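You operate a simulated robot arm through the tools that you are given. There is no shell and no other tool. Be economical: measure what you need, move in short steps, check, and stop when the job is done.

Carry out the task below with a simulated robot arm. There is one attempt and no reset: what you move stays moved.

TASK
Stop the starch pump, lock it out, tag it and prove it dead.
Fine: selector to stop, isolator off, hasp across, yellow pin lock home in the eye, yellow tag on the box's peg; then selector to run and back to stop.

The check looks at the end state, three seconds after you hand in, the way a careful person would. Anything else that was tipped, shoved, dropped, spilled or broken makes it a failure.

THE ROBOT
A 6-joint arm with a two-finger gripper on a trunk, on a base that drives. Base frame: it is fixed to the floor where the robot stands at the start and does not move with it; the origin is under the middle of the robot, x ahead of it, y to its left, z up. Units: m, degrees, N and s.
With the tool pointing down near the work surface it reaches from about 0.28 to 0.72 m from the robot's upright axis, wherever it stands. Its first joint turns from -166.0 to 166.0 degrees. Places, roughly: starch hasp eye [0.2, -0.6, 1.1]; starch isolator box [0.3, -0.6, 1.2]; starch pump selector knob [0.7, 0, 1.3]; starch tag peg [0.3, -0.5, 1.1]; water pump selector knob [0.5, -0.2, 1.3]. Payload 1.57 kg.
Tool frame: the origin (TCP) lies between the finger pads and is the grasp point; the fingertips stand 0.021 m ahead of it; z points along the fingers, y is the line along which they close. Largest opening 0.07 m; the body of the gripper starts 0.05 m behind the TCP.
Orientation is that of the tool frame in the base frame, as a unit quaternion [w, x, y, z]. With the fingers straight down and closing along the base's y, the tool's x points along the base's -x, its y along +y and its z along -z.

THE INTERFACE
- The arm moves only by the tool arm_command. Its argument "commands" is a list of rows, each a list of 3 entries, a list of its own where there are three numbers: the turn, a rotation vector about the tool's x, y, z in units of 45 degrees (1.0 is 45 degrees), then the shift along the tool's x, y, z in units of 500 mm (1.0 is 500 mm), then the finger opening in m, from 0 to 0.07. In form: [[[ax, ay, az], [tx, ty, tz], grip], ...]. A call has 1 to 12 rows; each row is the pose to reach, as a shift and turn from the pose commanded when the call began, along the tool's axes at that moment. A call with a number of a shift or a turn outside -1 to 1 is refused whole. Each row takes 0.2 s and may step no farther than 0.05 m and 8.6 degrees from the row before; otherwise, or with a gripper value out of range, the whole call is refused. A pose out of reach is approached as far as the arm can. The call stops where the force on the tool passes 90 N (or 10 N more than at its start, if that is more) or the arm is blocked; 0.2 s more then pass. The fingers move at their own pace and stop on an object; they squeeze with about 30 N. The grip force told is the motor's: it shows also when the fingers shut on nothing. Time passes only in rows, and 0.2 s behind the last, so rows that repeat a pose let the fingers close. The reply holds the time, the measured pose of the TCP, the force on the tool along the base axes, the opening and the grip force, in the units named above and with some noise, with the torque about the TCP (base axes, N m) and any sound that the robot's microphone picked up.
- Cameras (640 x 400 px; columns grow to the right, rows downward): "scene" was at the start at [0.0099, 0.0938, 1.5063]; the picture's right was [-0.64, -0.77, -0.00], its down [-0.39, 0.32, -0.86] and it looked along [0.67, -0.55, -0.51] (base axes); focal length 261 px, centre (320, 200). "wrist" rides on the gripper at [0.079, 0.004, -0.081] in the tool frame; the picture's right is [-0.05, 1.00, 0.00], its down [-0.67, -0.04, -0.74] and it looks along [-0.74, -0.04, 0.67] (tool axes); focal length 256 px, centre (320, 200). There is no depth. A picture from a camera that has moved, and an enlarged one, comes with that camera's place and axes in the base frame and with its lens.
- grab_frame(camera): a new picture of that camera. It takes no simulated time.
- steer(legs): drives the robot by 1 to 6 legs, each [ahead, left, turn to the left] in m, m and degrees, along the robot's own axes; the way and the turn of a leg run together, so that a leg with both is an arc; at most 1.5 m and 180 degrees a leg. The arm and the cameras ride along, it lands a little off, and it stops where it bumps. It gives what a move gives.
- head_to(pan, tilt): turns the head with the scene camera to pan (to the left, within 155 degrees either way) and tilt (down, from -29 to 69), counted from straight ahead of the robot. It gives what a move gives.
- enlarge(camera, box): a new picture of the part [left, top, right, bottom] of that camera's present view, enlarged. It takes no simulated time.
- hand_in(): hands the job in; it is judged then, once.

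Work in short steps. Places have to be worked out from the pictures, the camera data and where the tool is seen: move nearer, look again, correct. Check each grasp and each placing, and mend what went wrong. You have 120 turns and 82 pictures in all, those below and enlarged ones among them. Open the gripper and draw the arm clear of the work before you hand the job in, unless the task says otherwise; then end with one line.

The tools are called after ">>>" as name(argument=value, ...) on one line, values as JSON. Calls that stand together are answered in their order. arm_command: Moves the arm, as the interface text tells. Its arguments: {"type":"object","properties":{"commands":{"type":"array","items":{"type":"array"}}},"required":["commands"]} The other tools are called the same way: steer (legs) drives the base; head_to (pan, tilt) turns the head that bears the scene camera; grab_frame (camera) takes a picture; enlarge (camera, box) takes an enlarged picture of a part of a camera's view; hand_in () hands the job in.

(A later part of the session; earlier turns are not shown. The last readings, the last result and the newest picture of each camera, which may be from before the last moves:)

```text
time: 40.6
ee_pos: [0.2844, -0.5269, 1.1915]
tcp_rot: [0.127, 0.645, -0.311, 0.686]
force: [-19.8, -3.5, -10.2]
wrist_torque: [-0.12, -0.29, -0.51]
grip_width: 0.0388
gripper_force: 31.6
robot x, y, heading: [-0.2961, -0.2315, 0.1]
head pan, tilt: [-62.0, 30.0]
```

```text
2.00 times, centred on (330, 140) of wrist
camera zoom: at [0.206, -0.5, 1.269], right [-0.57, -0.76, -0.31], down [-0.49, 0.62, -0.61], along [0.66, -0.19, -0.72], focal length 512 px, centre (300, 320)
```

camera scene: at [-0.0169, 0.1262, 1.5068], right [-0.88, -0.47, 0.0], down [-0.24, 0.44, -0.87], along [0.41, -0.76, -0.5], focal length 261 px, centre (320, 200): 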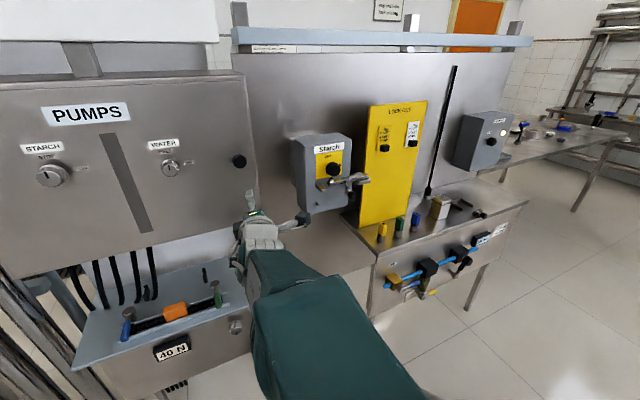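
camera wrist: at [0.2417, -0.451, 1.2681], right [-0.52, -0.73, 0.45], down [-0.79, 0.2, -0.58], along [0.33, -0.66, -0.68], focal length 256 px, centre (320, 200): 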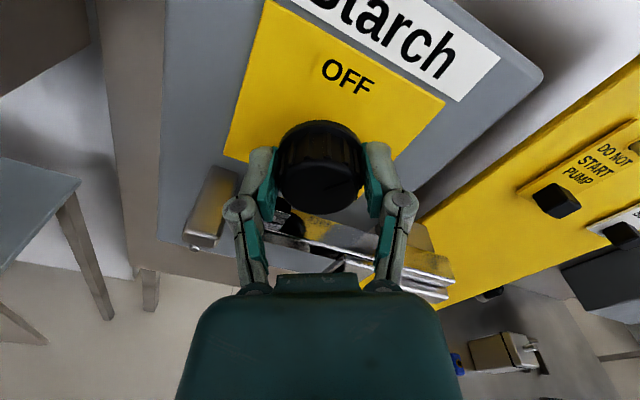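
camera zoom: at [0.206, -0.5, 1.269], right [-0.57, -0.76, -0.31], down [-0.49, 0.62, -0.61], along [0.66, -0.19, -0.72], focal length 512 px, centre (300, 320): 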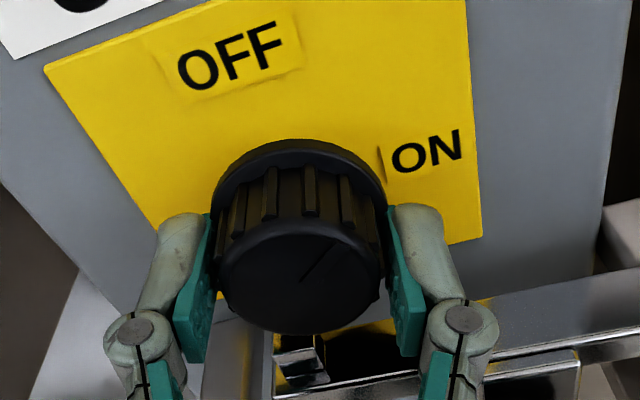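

The pointer is about halfway. Second -45° turn.

>>> arm_command(commands=[[[0, 0, -0.166], [0, 0, 0], 0.0], [[0, 0, -0.333], [0, 0, 0], 0.0], [[0, 0, -0.5], [0, 0, 0], 0.0], [[0, 0, -0.666], [0, 0, 0], 0.0], [[0, 0, -0.833], [0, 0, 0], 0.0], [[0, 0, -1], [0, 0, 0], 0.0]])

>>> enlarge(camera="wrist", box=[220, 40, 440, 240])

```text
time: 42.0
ee_pos: [0.2838, -0.5285, 1.194]
tcp_rot: [0.382, 0.714, -0.04, 0.586]
force: [-21.8, -22.2, -9.6]
wrist_torque: [0.23, 0.31, -0.68]
grip_width: 0.0387
gripper_force: 32.1
robot x, y, heading: [-0.295, -0.2311, 0.4]
head pan, tilt: [-62.0, 30.0]
```

```text
2.00 times, centred on (330, 140) of wrist
camera zoom: at [0.2416, -0.4526, 1.266], right [-0.52, -0.73, 0.45], down [-0.79, 0.2, -0.58], along [0.33, -0.66, -0.68], focal length 512 px, centre (300, 320)
```

zoom: 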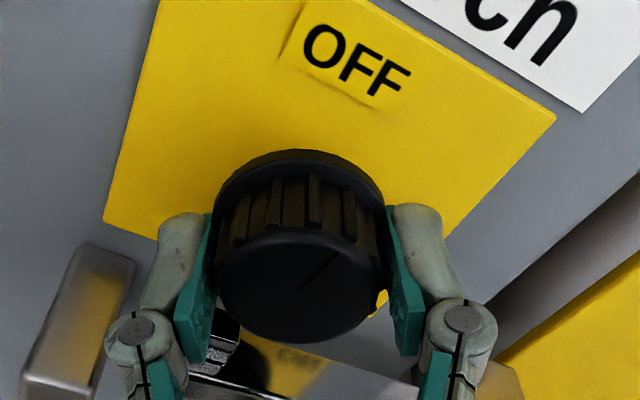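

The pointer is at OFF. Release, back off 50 mm and look at the hasp.

>>> arm_command(commands=[[[0, 0, 0], [0, 0, 0], 0.06], [[0, 0, 0], [0, 0, -0.04], 0.06], [[0, 0, 0.166], [0, 0, -0.08], 0.06], [[0, 0, 0.333], [0, 0, -0.12], 0.06], [[0, 0, 0.5], [0, 0, -0.16], 0.06]])

>>> grab_frame(camera="wrist")

>>> grab_frame(camera="scene")

```text
time: 43.2
ee_pos: [0.2191, -0.4771, 1.1948]
tcp_rot: [0.258, 0.693, -0.177, 0.65]
force: [0.2, -0.1, -0.4]
wrist_torque: [-0.01, -0.01, 0.02]
grip_width: 0.0601
gripper_force: 0.1
robot x, y, heading: [-0.295, -0.2347, 0.4]
head pan, tilt: [-62.0, 30.0]
```

```text
46 pictures are left
camera wrist: at [0.1601, -0.4246, 1.2758], right [-0.59, -0.81, 0.07], down [-0.64, 0.41, -0.65], along [0.49, -0.43, -0.76], focal length 256 px, centre (320, 200)
```

wrist: 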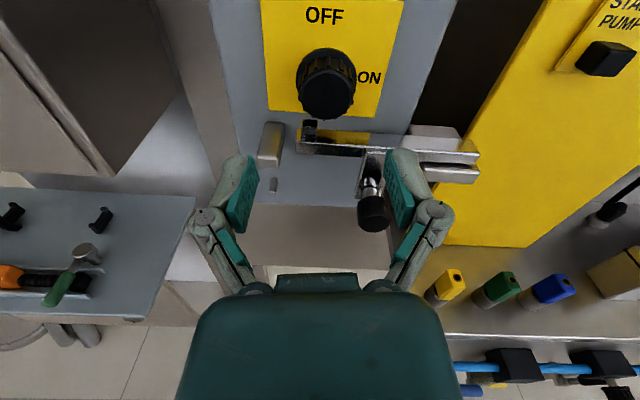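

```text
45 pictures are left
camera scene: at [-0.3119, -0.1577, 1.5068], right [-0.88, -0.47, 0.0], down [-0.24, 0.44, -0.87], along [0.41, -0.76, -0.5], focal length 261 px, centre (320, 200)
```

scene: 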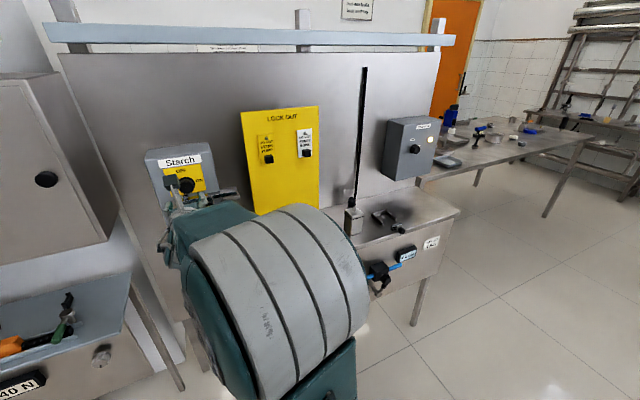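

Enlarge the hasp in the wrist view.

>>> enlarge(camera="wrist", box=[240, 100, 496, 260])

```text
2.50 times, centred on (368, 180) of wrist
camera zoom: at [0.1601, -0.4246, 1.2758], right [-0.59, -0.81, 0.07], down [-0.64, 0.41, -0.65], along [0.49, -0.43, -0.76], focal length 640 px, centre (200, 250)
```

zoom: 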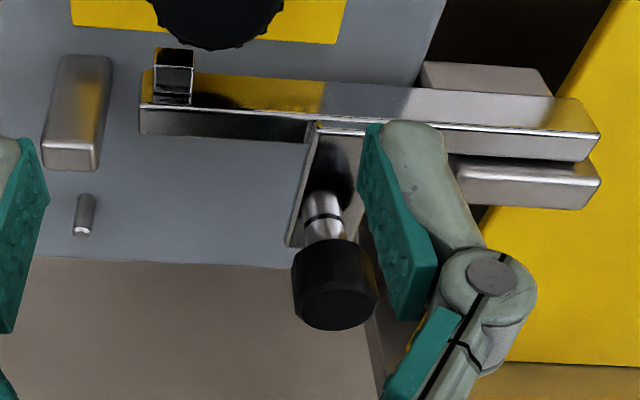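

I need an unobstructed view of the hasp: shift the hand left 60 mm and up 20 mm, then take a zoom.

>>> arm_command(commands=[[[0, 0, 0], [0.02, -0.07, -0.01], 0.06], [[0, 0, 0], [0.04, -0.15, -0.02], 0.06]])

>>> enlarge(camera="wrist", box=[320, 80, 560, 230])

>>> enlarge(camera="scene", box=[140, 130, 332, 250])

```text
time: 43.8
ee_pos: [0.2593, -0.4069, 1.2064]
tcp_rot: [0.259, 0.693, -0.177, 0.649]
force: [0.2, -0.1, -0.4]
wrist_torque: [0.02, 0.05, -0.04]
grip_width: 0.0601
gripper_force: 0.2
robot x, y, heading: [-0.2972, -0.2304, 0.1]
head pan, tilt: [-62.0, 30.0]
```

```text
2.67 times, centred on (440, 155) of wrist
camera zoom: at [0.199, -0.3557, 1.2861], right [-0.59, -0.81, 0.08], down [-0.64, 0.41, -0.65], along [0.49, -0.43, -0.76], focal length 683 px, centre (0, 320)
```

zoom: 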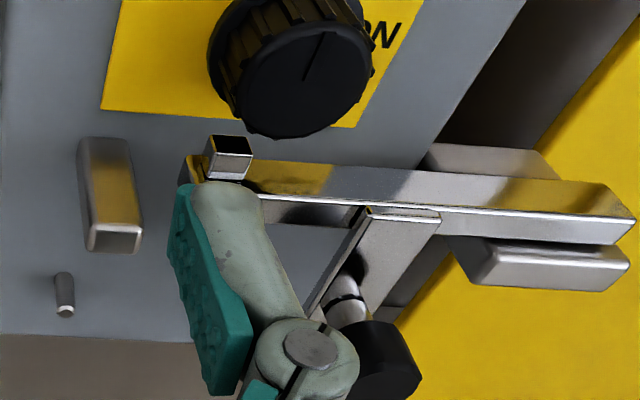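

```text
3.33 times, centred on (236, 190) of scene
camera zoom: at [-0.3116, -0.1575, 1.5068], right [-0.88, -0.47, 0.0], down [-0.24, 0.44, -0.87], along [0.41, -0.76, -0.5], focal length 870 px, centre (600, 233)
```

zoom: 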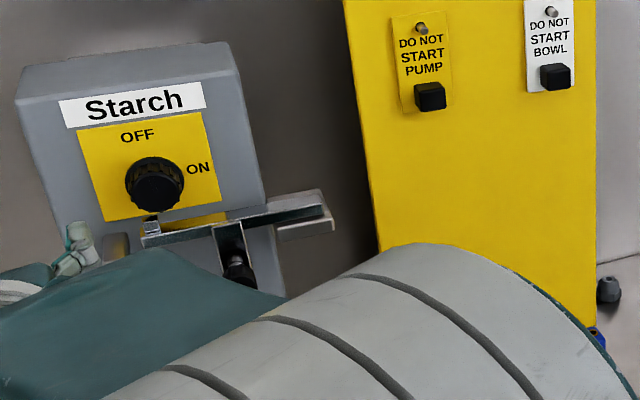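

I can place the pieces now:
- **Handle:** about (0.229,-0.547,1.111).
- **Bar:** has a square tube eye on its left end, just under the knob.
- **Left lug:** about r=0.223.

The bar most likely slides left by its handle. I'll shift the base right for lateral reach.

>>> steer(legs=[[-0.045, -0.06, 0]])

>>> arm_command(commands=[[[0, 0, 0], [-0.07, 0.03, -0.02], 0.06], [[0, 0, 0], [-0.15, 0.07, -0.03], 0.06], [[0, 0, 0], [-0.19, 0.11, -0.02], 0.06]])

>>> grab_frame(camera="wrist")

```text
time: 44.9
ee_pos: [0.2138, -0.4457, 1.2077]
tcp_rot: [0.262, 0.692, -0.173, 0.65]
force: [0.7, 2.4, -0.2]
wrist_torque: [-0.01, 0.01, -0.09]
grip_width: 0.0602
gripper_force: 0.0
robot x, y, heading: [-0.3417, -0.2844, 0.1]
head pan, tilt: [-62.0, 30.0]
```

```text
time: 45.7
ee_pos: [0.1633, -0.5082, 1.1192]
tcp_rot: [0.257, 0.694, -0.176, 0.65]
force: [0.2, -0.1, 0.0]
wrist_torque: [-0.01, 0.03, 0.01]
grip_width: 0.0598
gripper_force: 0.0
robot x, y, heading: [-0.3389, -0.2834, 0.3]
head pan, tilt: [-62.0, 30.0]
```

```text
41 pictures are left
camera wrist: at [0.1045, -0.4568, 1.1998], right [-0.58, -0.81, 0.07], down [-0.65, 0.41, -0.65], along [0.49, -0.42, -0.76], focal length 256 px, centre (320, 200)
```

wrist: 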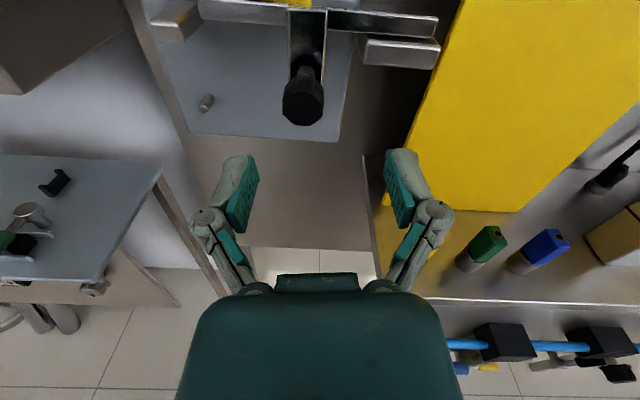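

The handle is dead ahead at r≈0.307, z≈1.115. I'll advance 74 mm and close on it.

>>> arm_command(commands=[[[0, 0, 0], [-0.005, -0.024, 0.05], 0.06], [[0, 0, 0], [-0.008, -0.024, 0.1], 0.06], [[0, 0, 0], [-0.008, -0.024, 0.148], 0.06], [[0, 0, 0], [-0.008, -0.024, 0.148], 0.03], [[0, 0, 0], [-0.008, -0.024, 0.148], 0.0], [[0, 0, 0], [-0.008, -0.024, 0.148], 0.0]])

>>> grab_frame(camera="wrist")

```text
time: 47.1
ee_pos: [0.2323, -0.5461, 1.1105]
tcp_rot: [0.257, 0.694, -0.177, 0.649]
force: [8.8, -5.6, -2.5]
wrist_torque: [0.1, -0.36, 0.28]
grip_width: 0.0249
gripper_force: 32.3
robot x, y, heading: [-0.3392, -0.2893, 0.2]
head pan, tilt: [-62.0, 30.0]
```

```text
40 pictures are left
camera wrist: at [0.173, -0.494, 1.192], right [-0.58, -0.81, 0.07], down [-0.65, 0.41, -0.65], along [0.49, -0.42, -0.76], focal length 256 px, centre (320, 200)
```

wrist: 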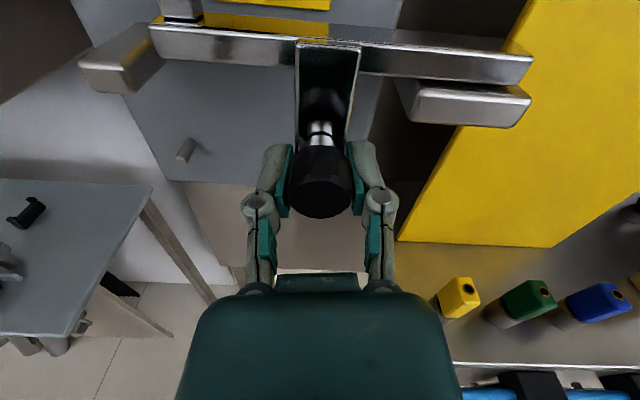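

Gripped at 25 mm. Try sliding left 20 mm.

>>> arm_command(commands=[[[0, 0, 0], [0, -0.01, 0], 0.0], [[0, 0, 0], [0, -0.02, 0], 0.0], [[0, 0, 0], [0, -0.03, 0], 0.0], [[0, 0, 0], [0, -0.04, 0], 0.0]])

```text
time: 48.1
ee_pos: [0.243, -0.5292, 1.1117]
tcp_rot: [0.257, 0.692, -0.176, 0.651]
force: [14.4, -12.0, 17.5]
wrist_torque: [0.19, -0.33, 0.41]
grip_width: 0.0253
gripper_force: 31.8
robot x, y, heading: [-0.3388, -0.2857, 0.4]
head pan, tilt: [-62.0, 30.0]
```

It slides freely. Continue 25 mm, then look.

>>> arm_command(commands=[[[0, 0, 0], [0.002, -0.01, 0], 0.0], [[0, 0, 0], [0.004, -0.02, 0], 0.0], [[0, 0, 0], [0.004, -0.03, 0], 0.0], [[0, 0, 0], [0.004, -0.04, 0], 0.0], [[0, 0, 0], [0.004, -0.05, 0], 0.0]])

>>> grab_frame(camera="wrist")

```text
time: 49.3
ee_pos: [0.2494, -0.5181, 1.1071]
tcp_rot: [0.258, 0.693, -0.185, 0.648]
force: [-62.6, -27.0, -6.9]
wrist_torque: [0.4, -0.68, -0.29]
grip_width: 0.0235
gripper_force: 31.3
robot x, y, heading: [-0.3393, -0.2884, -0.1]
head pan, tilt: [-62.0, 30.0]
```

```text
39 pictures are left
camera wrist: at [0.1907, -0.4656, 1.1877], right [-0.59, -0.8, 0.07], down [-0.64, 0.42, -0.65], along [0.49, -0.43, -0.76], focal length 256 px, centre (320, 200)
```

wrist: 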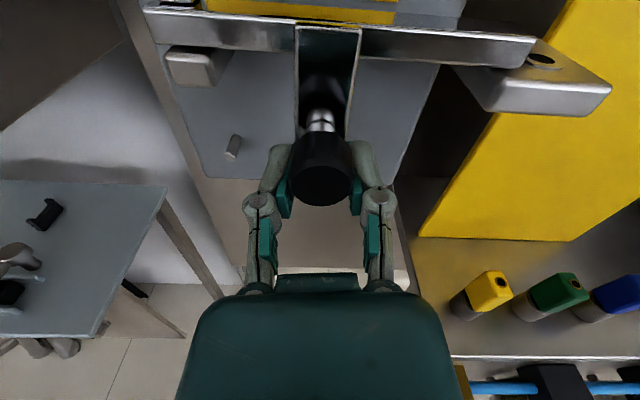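

The bar has reached its stop and a hole (the eye) is now exposed in the lower-right lug. I'll relax, release, back off and look.

>>> arm_command(commands=[[[0, 0, 0], [0, 0.022, 0], 0.0], [[0, 0, 0], [0, 0.022, 0], 0.05], [[0, 0, 0], [0, 0.022, -0.08], 0.05], [[0, 0, 0], [0.04, 0.06, -0.16], 0.05], [[0, 0, 0], [0.12, 0.1, -0.2], 0.05]])

>>> grab_frame(camera="wrist")

```text
time: 50.5
ee_pos: [0.1529, -0.4821, 1.1763]
tcp_rot: [0.256, 0.694, -0.175, 0.649]
force: [-0.1, 0.0, -0.1]
wrist_torque: [-0.02, 0.01, -0.02]
grip_width: 0.0501
gripper_force: 0.1
robot x, y, heading: [-0.3388, -0.2845, 0.1]
head pan, tilt: [-62.0, 30.0]
```

```text
38 pictures are left
camera wrist: at [0.0933, -0.4307, 1.2564], right [-0.58, -0.81, 0.07], down [-0.65, 0.4, -0.65], along [0.49, -0.42, -0.76], focal length 256 px, centre (320, 200)
```

wrist: 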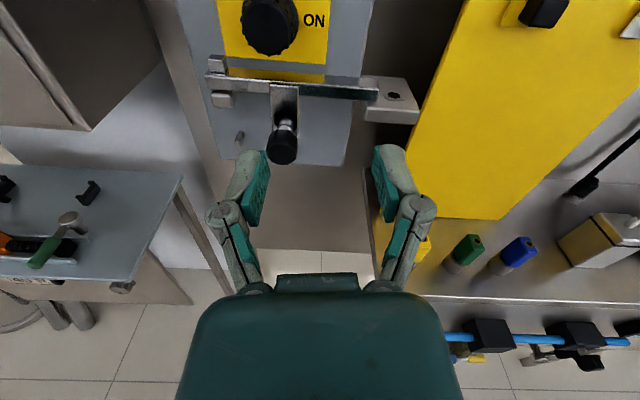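

The eye is clear, at about (0.228,-0.616,1.148), and the bar stays across. The yellow lock top is at about (0.157,-0.675,0.962), 5 cm behind the bench edge. I'll move the base right and lower the arm for a look.

>>> steer(legs=[[-0.08, -0.11, 0]])

>>> arm_command(commands=[[[0, 0, 0], [-0.08, 0, -0.01], 0.06], [[0, 0, 0], [-0.16, 0, -0.02], 0.06], [[0, 0, 0], [-0.24, 0, -0.03], 0.06], [[0, 0, 0], [-0.3, 0, -0.03], 0.06]])

>>> grab_frame(camera="wrist")

```text
time: 51.8
ee_pos: [0.0747, -0.5885, 1.1769]
tcp_rot: [0.258, 0.693, -0.176, 0.65]
force: [0.2, -0.2, 0.0]
wrist_torque: [-0.05, 0.02, 0.0]
grip_width: 0.0497
gripper_force: 0.0
robot x, y, heading: [-0.4172, -0.3922, -0.0]
head pan, tilt: [-62.0, 30.0]
```

```text
time: 52.8
ee_pos: [0.0479, -0.6034, 1.0252]
tcp_rot: [0.254, 0.694, -0.178, 0.649]
force: [0.1, -0.7, 0.5]
wrist_torque: [-0.04, 0.0, 0.0]
grip_width: 0.0602
gripper_force: 0.0
robot x, y, heading: [-0.4195, -0.3953, 0.4]
head pan, tilt: [-62.0, 30.0]
```

```text
37 pictures are left
camera wrist: at [-0.0113, -0.5528, 1.1061], right [-0.58, -0.81, 0.07], down [-0.64, 0.41, -0.64], along [0.49, -0.42, -0.76], focal length 256 px, centre (320, 200)
```

wrist: 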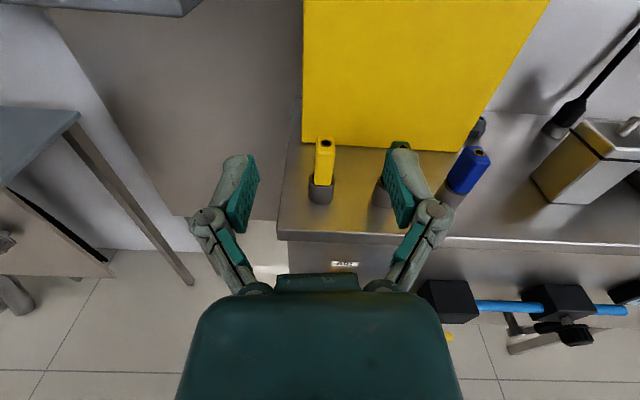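

Triangulated yellow lock: top (0.156,-0.696,0.937), body z≈0.896–0.937 in its cup. I'll level the roll and descend in front of it.

>>> arm_command(commands=[[[0, 0.011, 0.05], [-0.07, 0, 0.02], 0.05], [[0, 0.022, 0.1], [-0.14, 0, 0.04], 0.05], [[0, 0.034, 0.155], [-0.204, 0, 0.066], 0.05]])

>>> grab_frame(camera="wrist")

```text
time: 53.6
ee_pos: [0.0671, -0.6227, 0.9241]
tcp_rot: [0.219, 0.672, -0.22, 0.672]
force: [0.5, 1.3, -0.2]
wrist_torque: [-0.04, -0.01, 0.03]
grip_width: 0.0499
gripper_force: 0.1
out of reach, approached as far as the arm can: row 3
robot x, y, heading: [-0.4191, -0.3937, 0.5]
head pan, tilt: [-62.0, 30.0]
```

```text
36 pictures are left
camera wrist: at [0.0017, -0.5775, 1.0025], right [-0.59, -0.81, -0.05], down [-0.58, 0.47, -0.67], along [0.56, -0.36, -0.74], focal length 256 px, centre (320, 200)
```

wrist: 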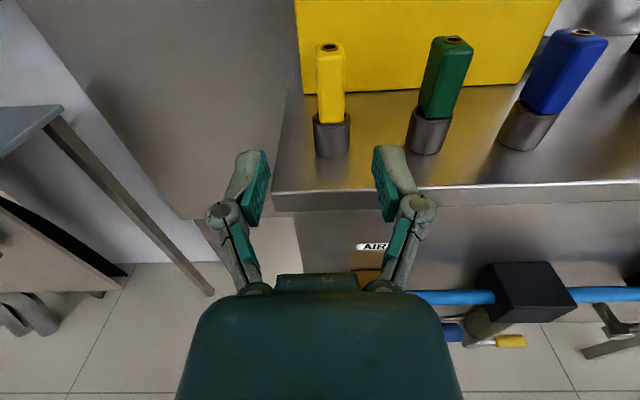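

The lock is at r≈0.475, body z 0.893–0.941. I'll advance 113 mm with 7 mm to the right, then close.

>>> arm_command(commands=[[[0, 0, 0], [0, 0.014, 0.076], 0.05], [[0, 0, 0], [0, 0.014, 0.15], 0.05], [[0, 0, 0], [0, 0.014, 0.224], 0.05], [[0, 0, 0], [0, 0.014, 0.224], 0.02], [[0, 0, 0], [0, 0.014, 0.224], 0.0], [[0, 0, 0], [0, 0.014, 0.224], 0.0]])

>>> grab_frame(camera="wrist")

```text
time: 55.0
ee_pos: [0.1678, -0.6702, 0.9281]
tcp_rot: [0.224, 0.672, -0.222, 0.67]
force: [0.0, 0.4, -0.2]
wrist_torque: [0.01, 0.02, 0.0]
grip_width: 0.0262
gripper_force: 30.4
out of reach, approached as far as the arm can: row 1, 2, 3, 4, 5, 6
robot x, y, heading: [-0.4183, -0.3953, 0.4]
head pan, tilt: [-62.0, 30.0]
```

```text
35 pictures are left
camera wrist: at [0.1016, -0.6252, 1.0061], right [-0.6, -0.8, -0.05], down [-0.58, 0.47, -0.67], along [0.56, -0.37, -0.74], focal length 256 px, centre (320, 200)
```

wrist: 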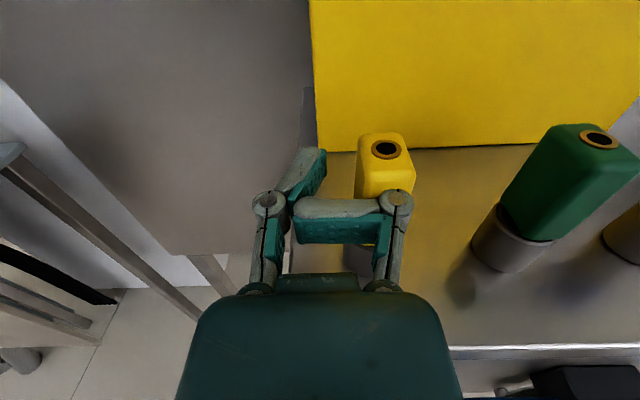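

The arm drifted left at its limit, so the right finger closed in front of the lock and didn't grip it. I'll back out by driving the base so the arm pose stays put, then open and shift right.

>>> steer(legs=[[-0.081, 0.058, 0], [-0.017, -0.023, 0]])

>>> arm_command(commands=[[[0, 0, 0], [0, 0, 0], 0.05], [[0, 0, 0], [0, 0, 0], 0.05]])

>>> grab_frame(camera="wrist")

```text
time: 56.5
ee_pos: [0.0683, -0.6229, 0.9301]
tcp_rot: [0.228, 0.671, -0.219, 0.671]
force: [0.5, 1.3, -0.1]
wrist_torque: [0.06, 0.01, -0.04]
grip_width: 0.0257
gripper_force: 29.3
robot x, y, heading: [-0.5173, -0.3533, 0.0]
head pan, tilt: [-62.0, 30.0]
```

```text
time: 57.1
ee_pos: [0.0684, -0.625, 0.9293]
tcp_rot: [0.226, 0.672, -0.22, 0.671]
force: [-0.1, -0.5, -0.3]
wrist_torque: [0.0, 0.02, -0.01]
grip_width: 0.0556
gripper_force: 0.1
robot x, y, heading: [-0.517, -0.3477, 0.2]
head pan, tilt: [-62.0, 30.0]
```

```text
34 pictures are left
camera wrist: at [0.0023, -0.5779, 1.0073], right [-0.6, -0.8, -0.05], down [-0.58, 0.47, -0.67], along [0.56, -0.37, -0.74], focal length 256 px, centre (320, 200)
```

wrist: 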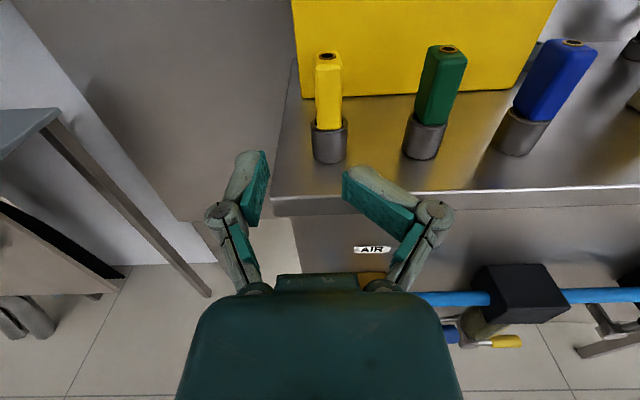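

The right fingertip link is still folded. I'll open fully and let it settle.

>>> arm_command(commands=[[[0, 0, 0], [0, 0, 0], 0.07], [[0, 0, 0], [0, 0, 0], 0.07], [[0, 0, 0], [0, 0, 0], 0.07], [[0, 0, 0], [0, 0, 0], 0.07]])

>>> enlarge(camera="wrist", box=[180, 20, 480, 300])

```text
time: 58.1
ee_pos: [0.0679, -0.6315, 0.9268]
tcp_rot: [0.223, 0.672, -0.222, 0.67]
force: [-0.5, 1.3, -1.4]
wrist_torque: [0.0, 0.0, 0.03]
grip_width: 0.07
gripper_force: 0.1
robot x, y, heading: [-0.5139, -0.3518, 0.3]
head pan, tilt: [-62.0, 30.0]
```

```text
1.43 times, centred on (330, 160) of wrist
camera zoom: at [0.0021, -0.5854, 1.0062], right [-0.6, -0.8, -0.05], down [-0.58, 0.47, -0.67], along [0.56, -0.37, -0.75], focal length 366 px, centre (306, 257)
```

zoom: 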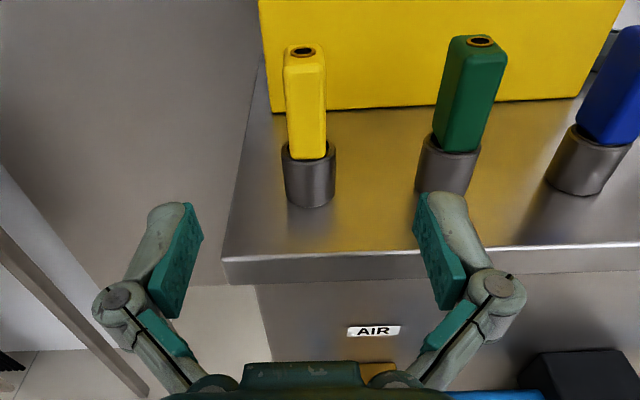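

The finger recovered and the lock is centred at r≈0.475. I'll approach by driving the base along the normal, 75 mm first.

>>> steer(legs=[[0.061, -0.0436, 0]])

>>> grab_frame(camera="wrist")

```text
time: 59.2
ee_pos: [0.1288, -0.6609, 0.93]
tcp_rot: [0.226, 0.671, -0.22, 0.671]
force: [-0.1, -0.1, 0.2]
wrist_torque: [-0.01, -0.02, -0.04]
grip_width: 0.0701
gripper_force: 0.0
robot x, y, heading: [-0.4566, -0.3897, 0.1]
head pan, tilt: [-62.0, 30.0]
```

```text
32 pictures are left
camera wrist: at [0.0633, -0.6143, 1.0082], right [-0.6, -0.8, -0.04], down [-0.58, 0.47, -0.67], along [0.56, -0.37, -0.74], focal length 256 px, centre (320, 200)
```

wrist: 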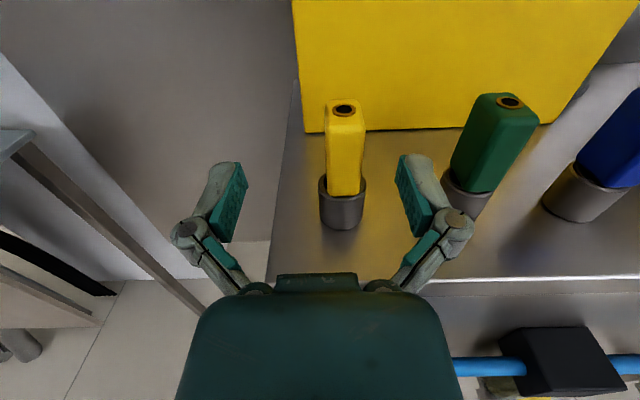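

The lock is 16 mm right of centre. A base nudge of 16 mm right and 42 mm forward follows.

>>> steer(legs=[[-0.009, -0.013, 0], [0.034, -0.0244, 0]])

>>> grab_frame(camera="wrist")

```text
time: 60.4
ee_pos: [0.1535, -0.6954, 0.9299]
tcp_rot: [0.225, 0.671, -0.218, 0.672]
force: [1.1, 1.8, -0.2]
wrist_torque: [-0.03, -0.05, -0.04]
grip_width: 0.07
gripper_force: 0.2
robot x, y, heading: [-0.4306, -0.4276, 0.5]
head pan, tilt: [-62.0, 30.0]
```

```text
31 pictures are left
camera wrist: at [0.0883, -0.6495, 1.0084], right [-0.59, -0.8, -0.04], down [-0.58, 0.47, -0.67], along [0.56, -0.37, -0.74], focal length 256 px, centre (320, 200)
```

wrist: 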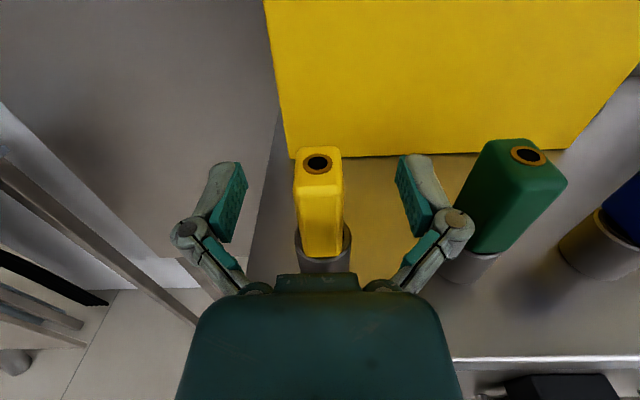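

The lock is centred between the fingers. Close.

>>> arm_command(commands=[[[0, 0, 0], [0, 0, 0], 0.04], [[0, 0, 0], [0, 0, 0], 0.02], [[0, 0, 0], [0, 0, 0], 0.0], [[0, 0, 0], [0, 0, 0], 0.0]])

>>> grab_frame(camera="wrist")

```text
time: 61.4
ee_pos: [0.1563, -0.6968, 0.9292]
tcp_rot: [0.222, 0.672, -0.219, 0.671]
force: [27.7, 8.0, -0.3]
wrist_torque: [0.2, -0.16, 0.05]
grip_width: 0.0187
gripper_force: 29.8
robot x, y, heading: [-0.4283, -0.4263, 0.2]
head pan, tilt: [-62.0, 30.0]
```

```text
30 pictures are left
camera wrist: at [0.0897, -0.6519, 1.0076], right [-0.59, -0.81, -0.05], down [-0.58, 0.47, -0.67], along [0.56, -0.37, -0.74], focal length 256 px, centre (320, 200)
```

wrist: 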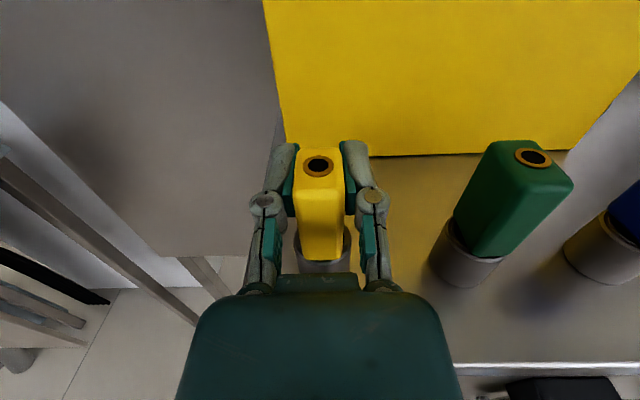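

Gripped at 18.7 mm. Lift straight up 80 mm.

>>> arm_command(commands=[[[0, 0, 0], [0.02, -0.002, 0], 0.0], [[0, 0, 0], [0.06, -0.002, 0], 0.0], [[0, 0, 0], [0.11, -0.002, 0], 0.0], [[0, 0, 0], [0.16, -0.002, 0], 0.0]])

>>> grab_frame(camera="wrist")

```text
time: 62.4
ee_pos: [0.1537, -0.6982, 1.008]
tcp_rot: [0.225, 0.672, -0.221, 0.67]
force: [0.0, 0.3, -1.2]
wrist_torque: [-0.03, 0.0, 0.02]
grip_width: 0.0186
gripper_force: 30.1
robot x, y, heading: [-0.4298, -0.4214, 0.3]
head pan, tilt: [-62.0, 30.0]
```

```text
29 pictures are left
camera wrist: at [0.0878, -0.652, 1.0881], right [-0.6, -0.8, -0.05], down [-0.58, 0.47, -0.67], along [0.56, -0.37, -0.74], focal length 256 px, centre (320, 200)
```

wrist: 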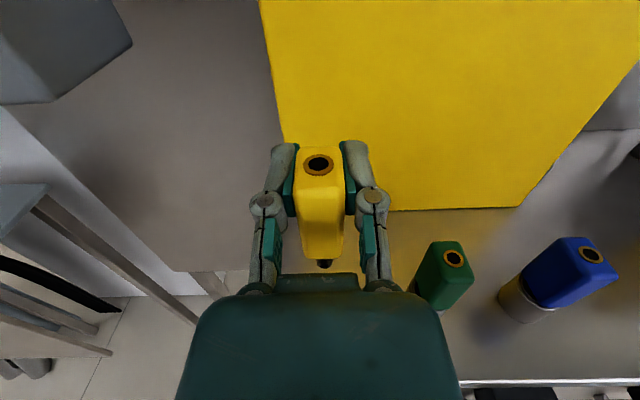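

Lock is out with its pin showing; the pin tip is about 70 mm below the TCP. I'll retreat and rise to z≈1.25, then move the base left toward the eye.

>>> arm_command(commands=[[[0, 0, 0], [0.06, 0, -0.06], 0.0], [[0, 0, 0], [0.14, 0, -0.1], 0.0], [[0, 0, 0], [0.22, 0, -0.14], 0.0], [[0, 0, 0], [0.31, 0, -0.18], 0.0], [[0, 0, 0], [0.4, 0, -0.2], 0.0], [[0, 0, 0], [0.48, 0, -0.22], 0.0]])

>>> steer(legs=[[0.0436, 0.061, 0]])

```text
time: 63.8
ee_pos: [0.0669, -0.6291, 1.2497]
tcp_rot: [0.223, 0.672, -0.219, 0.671]
force: [-0.3, 0.4, -1.3]
wrist_torque: [0.0, -0.04, 0.0]
grip_width: 0.0185
gripper_force: 29.4
robot x, y, heading: [-0.4298, -0.4219, 0.3]
head pan, tilt: [-62.0, 30.0]
```

```text
time: 64.9
ee_pos: [0.1098, -0.5936, 1.2466]
tcp_rot: [0.22, 0.673, -0.226, 0.67]
force: [-0.4, -1.2, -1.4]
wrist_torque: [0.03, -0.02, 0.09]
grip_width: 0.0187
gripper_force: 30.6
robot x, y, heading: [-0.386, -0.3741, 0.1]
head pan, tilt: [-62.0, 30.0]
```

Now r≈0.419. Shift left 50 mm and look at the eye.

>>> arm_command(commands=[[[0, 0, 0], [0, -0.05, 0.02], 0.0], [[0, 0, 0], [0, -0.1, 0.04], 0.0]])

>>> grab_frame(camera="wrist")

```text
time: 65.5
ee_pos: [0.1568, -0.5613, 1.2488]
tcp_rot: [0.223, 0.671, -0.223, 0.67]
force: [-1.0, -1.2, -1.3]
wrist_torque: [0.03, 0.01, 0.06]
grip_width: 0.0188
gripper_force: 30.1
robot x, y, heading: [-0.386, -0.3748, 0.3]
head pan, tilt: [-62.0, 30.0]
```

```text
28 pictures are left
camera wrist: at [0.0908, -0.5152, 1.3271], right [-0.6, -0.8, -0.05], down [-0.58, 0.48, -0.67], along [0.56, -0.37, -0.74], focal length 256 px, centre (320, 200)
```

wrist: 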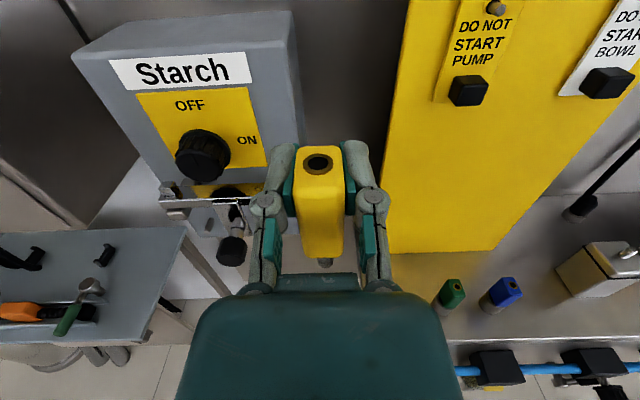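

The lock hides the eye. I'll step right 90 mm to see it and refine its position.

>>> arm_command(commands=[[[0, 0, 0], [-0.02, 0.09, 0], 0.0], [[0, 0, 0], [-0.04, 0.18, 0], 0.0]])

>>> enlarge(camera="wrist", box=[100, 80, 340, 230])

```text
time: 66.1
ee_pos: [0.1029, -0.621, 1.2295]
tcp_rot: [0.225, 0.671, -0.221, 0.671]
force: [-0.3, -0.2, -2.2]
wrist_torque: [0.01, 0.02, 0.01]
grip_width: 0.0187
gripper_force: 30.2
robot x, y, heading: [-0.3846, -0.3716, 0.2]
head pan, tilt: [-62.0, 30.0]
```

```text
2.67 times, centred on (220, 155) of wrist
camera zoom: at [0.0366, -0.5746, 1.3078], right [-0.6, -0.8, -0.05], down [-0.58, 0.47, -0.67], along [0.56, -0.37, -0.74], focal length 683 px, centre (587, 320)
```

zoom: 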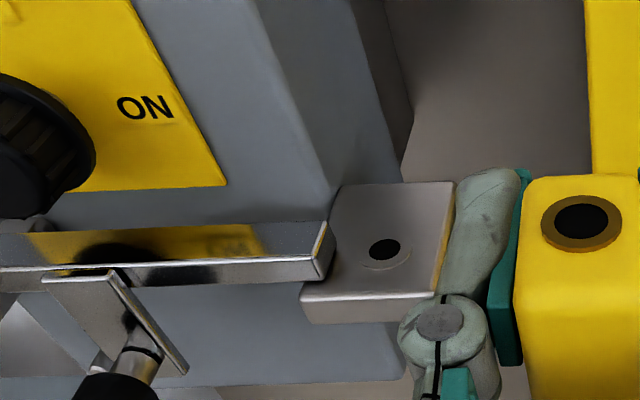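

Two views agree: the hole is at (0.229,-0.6205,1.1486). I'll move the lock axis right above it, keeping the pin tip about 20 mm clear.

>>> arm_command(commands=[[[0, 0, 0], [0.02, -0.06, 0.06], 0.0], [[0, 0, 0], [0.02, -0.11, 0.13], 0.0], [[0, 0, 0], [0.02, -0.1516, 0.203], 0.0], [[0, 0, 0], [0.02, -0.1516, 0.203], 0.0]])

>>> grab_frame(camera="wrist")

```text
time: 67.1
ee_pos: [0.2305, -0.6213, 1.24]
tcp_rot: [0.225, 0.671, -0.221, 0.671]
force: [0.0, -0.5, -0.2]
wrist_torque: [0.01, 0.02, -0.02]
grip_width: 0.0192
gripper_force: 30.6
robot x, y, heading: [-0.3854, -0.3703, 0.1]
head pan, tilt: [-62.0, 30.0]
```

```text
26 pictures are left
camera wrist: at [0.1644, -0.5755, 1.3178], right [-0.6, -0.8, -0.05], down [-0.58, 0.47, -0.67], along [0.56, -0.37, -0.74], focal length 256 px, centre (320, 200)
```

wrist: 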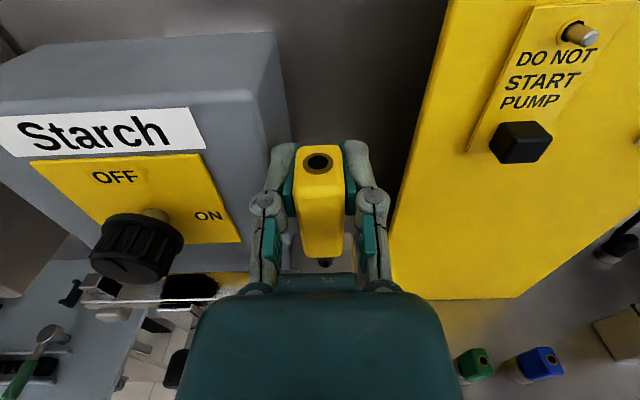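

Check pin tip vs hole closely.

>>> enlarge(camera="wrist", box=[280, 220, 370, 280])

```text
6.67 times, centred on (325, 250) of wrist
camera zoom: at [0.1644, -0.5755, 1.3178], right [-0.6, -0.8, -0.05], down [-0.58, 0.47, -0.67], along [0.56, -0.37, -0.74], focal length 1707 px, centre (287, -133)
```

zoom: 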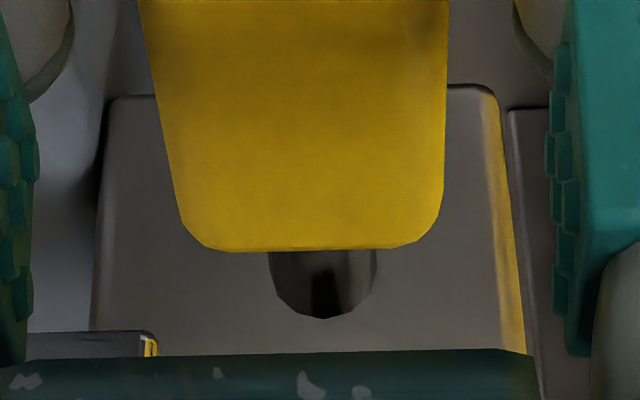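

Aligned as far as I can see. Lower 30 mm gently and check force.

>>> arm_command(commands=[[[0, 0, 0], [-0.015, 0, 0], 0.0], [[0, 0, 0], [-0.03, 0, 0], 0.0], [[0, 0, 0], [-0.04, 0, 0], 0.0], [[0, 0, 0], [-0.05, 0, 0], 0.0], [[0, 0, 0], [-0.06, 0, 0], 0.0]])

```text
time: 68.3
ee_pos: [0.2293, -0.621, 1.2089]
tcp_rot: [0.226, 0.672, -0.221, 0.67]
force: [-2.6, -1.7, -2.6]
wrist_torque: [-0.07, -0.27, 0.05]
grip_width: 0.0188
gripper_force: 30.0
robot x, y, heading: [-0.3893, -0.3728, 0.4]
head pan, tilt: [-62.0, 30.0]
```

The pin entered the hole with low force. Lower another 25 mm to seat.

>>> arm_command(commands=[[[0, 0, 0], [-0.012, 0, 0], 0.0], [[0, 0, 0], [-0.024, 0, 0], 0.0], [[0, 0, 0], [-0.034, 0, 0], 0.0], [[0, 0, 0], [-0.042, 0, 0], 0.0], [[0, 0, 0], [-0.05, 0, 0], 0.0]])

>>> grab_frame(camera="wrist")

```text
time: 69.5
ee_pos: [0.2296, -0.6209, 1.1842]
tcp_rot: [0.225, 0.671, -0.222, 0.671]
force: [0.3, -0.5, 3.9]
wrist_torque: [0.09, -0.03, 0.01]
grip_width: 0.0189
gripper_force: 29.4
robot x, y, heading: [-0.3876, -0.372, 0.3]
head pan, tilt: [-62.0, 30.0]
```

```text
24 pictures are left
camera wrist: at [0.1629, -0.5747, 1.2639], right [-0.6, -0.8, -0.05], down [-0.58, 0.47, -0.67], along [0.56, -0.37, -0.74], focal length 256 px, centre (320, 200)
```

wrist: 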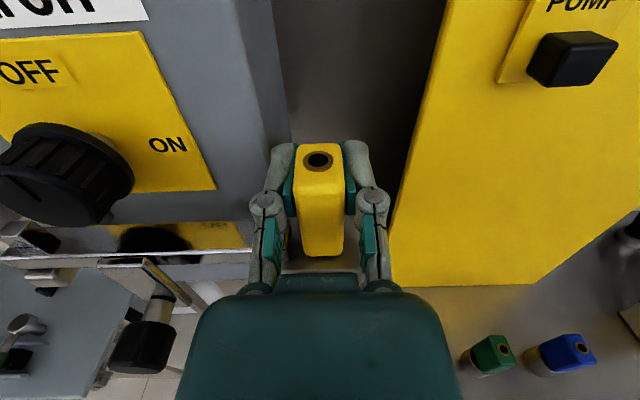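

Press a few more mm until contact force shows it's home.

>>> arm_command(commands=[[[0, 0, 0], [-0.004, 0, 0], 0.0], [[0, 0, 0], [-0.008, 0, 0], 0.0], [[0, 0, 0], [-0.012, 0, 0], 0.0]])

>>> enlarge(camera="wrist", box=[240, 190, 400, 290])

```text
time: 70.3
ee_pos: [0.2278, -0.62, 1.1834]
tcp_rot: [0.226, 0.668, -0.22, 0.674]
force: [7.4, -1.5, 24.6]
wrist_torque: [-0.13, -0.27, 0.0]
grip_width: 0.0189
gripper_force: 29.8
robot x, y, heading: [-0.3904, -0.3732, 0.2]
head pan, tilt: [-62.0, 30.0]
```

```text
4.00 times, centred on (320, 240) of wrist
camera zoom: at [0.162, -0.5744, 1.2611], right [-0.6, -0.8, -0.05], down [-0.57, 0.47, -0.67], along [0.56, -0.38, -0.74], focal length 1024 px, centre (320, 40)
```

zoom: 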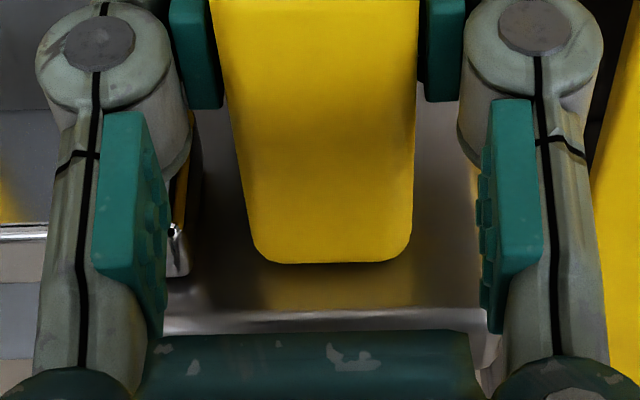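

It's home: 25 N resists and z no longer moves. Open and back straight out, then look.

>>> arm_command(commands=[[[0, 0, 0], [0.008, 0, 0], 0.0], [[0, 0, 0], [0.008, 0, 0], 0.045], [[0, 0, 0], [0.008, 0, 0], 0.045], [[0, 0, 0], [0.01, 0, -0.08], 0.045], [[0, 0, 0], [0.01, 0, -0.16], 0.045], [[0, 0, 0], [0.06, 0, -0.24], 0.045]])

>>> grab_frame(camera="wrist")

```text
time: 71.7
ee_pos: [0.1329, -0.5487, 1.2094]
tcp_rot: [0.225, 0.671, -0.22, 0.671]
force: [-0.1, 0.3, 0.4]
wrist_torque: [0.0, -0.02, -0.03]
grip_width: 0.0452
gripper_force: 0.0
robot x, y, heading: [-0.3851, -0.3717, 0.2]
head pan, tilt: [-62.0, 30.0]
```

```text
22 pictures are left
camera wrist: at [0.0663, -0.5028, 1.2877], right [-0.6, -0.8, -0.05], down [-0.58, 0.47, -0.67], along [0.56, -0.37, -0.74], focal length 256 px, centre (320, 200)
```

wrist: 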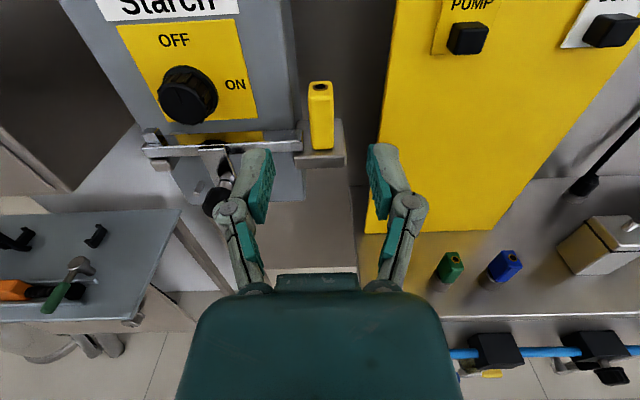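

The lock is seated and the bar is across. The yellow tag's black grip block is at about r'=0.495, n'=0.622, z=1.209, and its peg tip is 64 mm above it. I'll reposition the base right.

>>> steer(legs=[[-0.036, -0.098, 0]])

>>> arm_command(commands=[[[0, 0, 0], [0.02, 0.04, 0.0], 0.06], [[0, 0, 0], [0.04, 0.06, 0.0], 0.06]])

>>> grab_frame(camera="wrist")

```text
time: 72.8
ee_pos: [0.0978, -0.6311, 1.2108]
tcp_rot: [0.228, 0.67, -0.218, 0.672]
force: [0.8, 0.7, 0.5]
wrist_torque: [-0.01, 0.0, -0.05]
grip_width: 0.0452
gripper_force: 0.1
robot x, y, heading: [-0.4219, -0.4627, 0.2]
head pan, tilt: [-62.0, 30.0]
```

```text
time: 73.4
ee_pos: [0.0795, -0.6556, 1.2316]
tcp_rot: [0.225, 0.671, -0.219, 0.672]
force: [0.1, 0.1, -0.4]
wrist_torque: [-0.01, 0.02, -0.02]
grip_width: 0.0603
gripper_force: 0.1
robot x, y, heading: [-0.4265, -0.4592, 0.1]
head pan, tilt: [-62.0, 30.0]
```

```text
21 pictures are left
camera wrist: at [0.0129, -0.6087, 1.309], right [-0.6, -0.8, -0.05], down [-0.58, 0.47, -0.67], along [0.56, -0.37, -0.74], focal length 256 px, centre (320, 200)
```

wrist: 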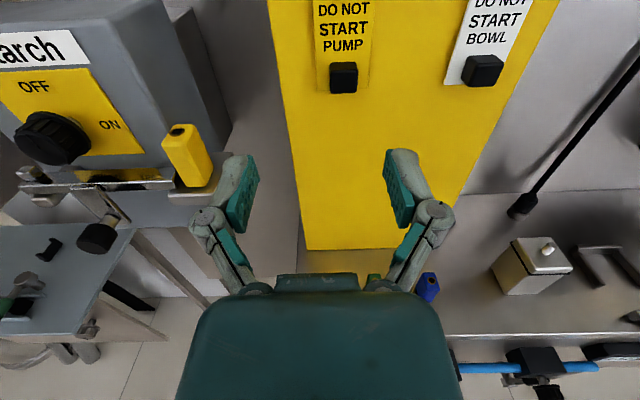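

Block refined to r'=0.498, z=1.206, about 27 mm wide. Advance to it and close.

>>> arm_command(commands=[[[0, 0, 0], [-0.025, 0.02, 0.08], 0.06], [[0, 0, 0], [-0.051, 0.041, 0.16], 0.06], [[0, 0, 0], [-0.051, 0.041, 0.25], 0.06], [[0, 0, 0], [-0.051, 0.041, 0.328], 0.06], [[0, 0, 0], [-0.051, 0.041, 0.328], 0.06]])

>>> grab_frame(camera="wrist")

```text
time: 74.6
ee_pos: [0.1998, -0.7867, 1.2029]
tcp_rot: [0.222, 0.672, -0.221, 0.671]
force: [-5.3, 8.3, 0.8]
wrist_torque: [0.04, -0.01, 0.4]
grip_width: 0.0703
gripper_force: 7.4
robot x, y, heading: [-0.4226, -0.4639, 0.3]
head pan, tilt: [-62.0, 30.0]
```

```text
20 pictures are left
camera wrist: at [0.1327, -0.7402, 1.2817], right [-0.6, -0.8, -0.05], down [-0.58, 0.47, -0.67], along [0.56, -0.37, -0.74], focal length 256 px, centre (320, 200)
```

wrist: 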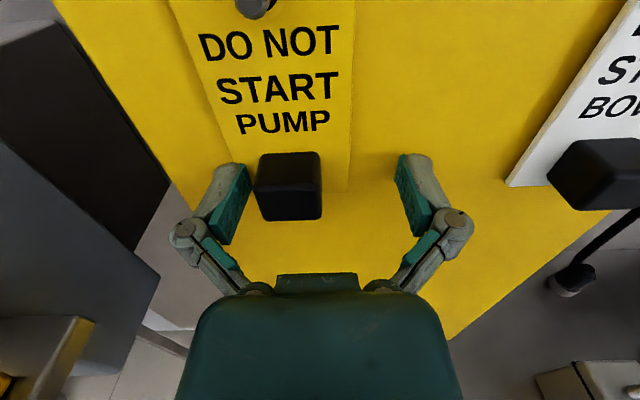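

Fingertips lightly touch the board and the block is 13 mm left of centre. I'll back off 9 mm, recentre and close.

>>> arm_command(commands=[[[0, 0, 0], [0, 0, -0.018], 0.068], [[0, 0, 0], [0.008, -0.025, -0.018], 0.068], [[0, 0, 0], [0.008, -0.025, -0.018], 0.068], [[0, 0, 0], [0.008, -0.025, -0.018], 0.03], [[0, 0, 0], [0.008, -0.025, -0.018], 0.0], [[0, 0, 0], [0.008, -0.025, -0.018], 0.0]])

>>> grab_frame(camera="wrist")

```text
time: 76.0
ee_pos: [0.1971, -0.7683, 1.2088]
tcp_rot: [0.221, 0.671, -0.221, 0.672]
force: [-34.8, 19.6, -8.3]
wrist_torque: [-0.15, -0.24, 0.0]
grip_width: 0.0245
gripper_force: 30.1
robot x, y, heading: [-0.4254, -0.4595, 0.3]
head pan, tilt: [-62.0, 30.0]
```

```text
19 pictures are left
camera wrist: at [0.1309, -0.7228, 1.2863], right [-0.6, -0.8, -0.05], down [-0.58, 0.47, -0.67], along [0.56, -0.37, -0.74], focal length 256 px, centre (320, 200)
```

wrist: 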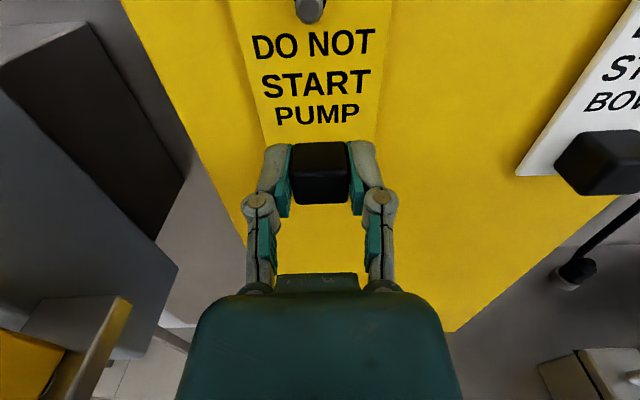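

Gripped. Pull straight out along the peg 50 mm.

>>> arm_command(commands=[[[0, 0, 0], [0, 0, -0.02], 0.0], [[0, 0, 0], [0, 0, -0.04], 0.0], [[0, 0, 0], [0, 0, -0.06], 0.0], [[0, 0, 0], [0, 0, -0.09], 0.0], [[0, 0, 0], [0, 0, -0.12], 0.0]])

>>> grab_frame(camera="wrist")

```text
time: 77.2
ee_pos: [0.1512, -0.7348, 1.2068]
tcp_rot: [0.223, 0.672, -0.222, 0.671]
force: [0.2, -0.2, 0.2]
wrist_torque: [0.0, -0.02, -0.02]
grip_width: 0.025
gripper_force: 30.2
robot x, y, heading: [-0.4234, -0.46, 0.2]
head pan, tilt: [-62.0, 30.0]
```

```text
18 pictures are left
camera wrist: at [0.0849, -0.6888, 1.2861], right [-0.6, -0.8, -0.05], down [-0.58, 0.47, -0.67], along [0.56, -0.37, -0.74], focal length 256 px, centre (320, 200)
```

wrist: 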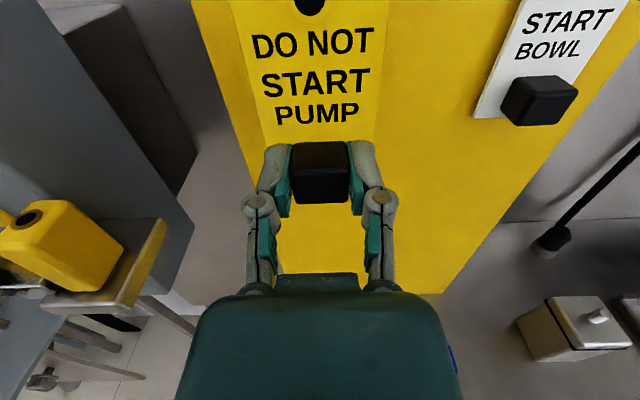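

The tag is off, with its hole about 60 mm above the TCP. The box peg tip is estimated at (0.321,-0.5045,1.083). I'll retract and drive left in front of it.

>>> arm_command(commands=[[[0, 0, 0], [0, 0, -0.07], 0.0], [[0, 0, 0], [0, 0, -0.14], 0.0], [[0, 0, 0], [0, 0, -0.2], 0.0]])

>>> steer(legs=[[0.118, 0.224, 0]])

```text
time: 78.0
ee_pos: [0.0701, -0.6736, 1.2087]
tcp_rot: [0.223, 0.672, -0.222, 0.671]
force: [1.4, 0.0, 0.6]
wrist_torque: [0.02, 0.03, 0.01]
grip_width: 0.0249
gripper_force: 30.4
robot x, y, heading: [-0.4247, -0.4654, 0.5]
head pan, tilt: [-62.0, 30.0]
```

```text
time: 79.9
ee_pos: [0.1862, -0.4586, 1.2073]
tcp_rot: [0.221, 0.672, -0.224, 0.67]
force: [-0.3, -1.0, -0.3]
wrist_torque: [0.01, -0.01, 0.0]
grip_width: 0.0248
gripper_force: 30.2
robot x, y, heading: [-0.3058, -0.2409, 0.5]
head pan, tilt: [-62.0, 30.0]
```

I'll step left and down so the peg shows beside the tag, and measure it.

>>> arm_command(commands=[[[0, 0, 0], [-0.04, -0.07, 0.01], 0.0], [[0, 0, 0], [-0.08, -0.14, 0.02], 0.0], [[0, 0, 0], [-0.12, -0.21, 0.03], 0.0], [[0, 0, 0], [-0.16, -0.27, 0.04], 0.0]])

>>> grab_frame(camera="wrist")

```text
time: 80.9
ee_pos: [0.2853, -0.3499, 1.1287]
tcp_rot: [0.224, 0.671, -0.22, 0.672]
force: [0.4, 0.7, -0.2]
wrist_torque: [0.05, 0.03, -0.01]
grip_width: 0.0249
gripper_force: 30.1
robot x, y, heading: [-0.3049, -0.2404, 0.7]
head pan, tilt: [-62.0, 30.0]
```

```text
17 pictures are left
camera wrist: at [0.2176, -0.3038, 1.2072], right [-0.6, -0.8, -0.05], down [-0.58, 0.47, -0.67], along [0.56, -0.37, -0.74], focal length 256 px, centre (320, 200)
```

wrist: 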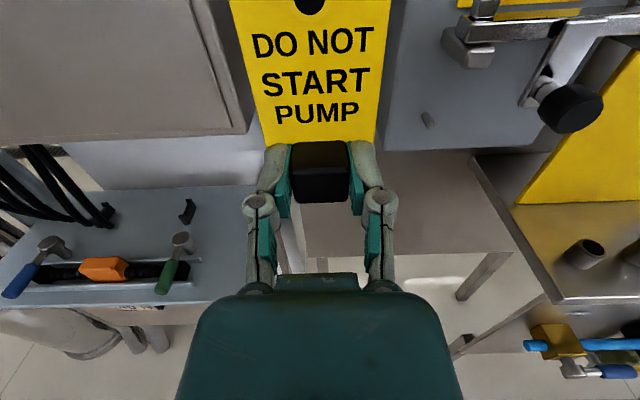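

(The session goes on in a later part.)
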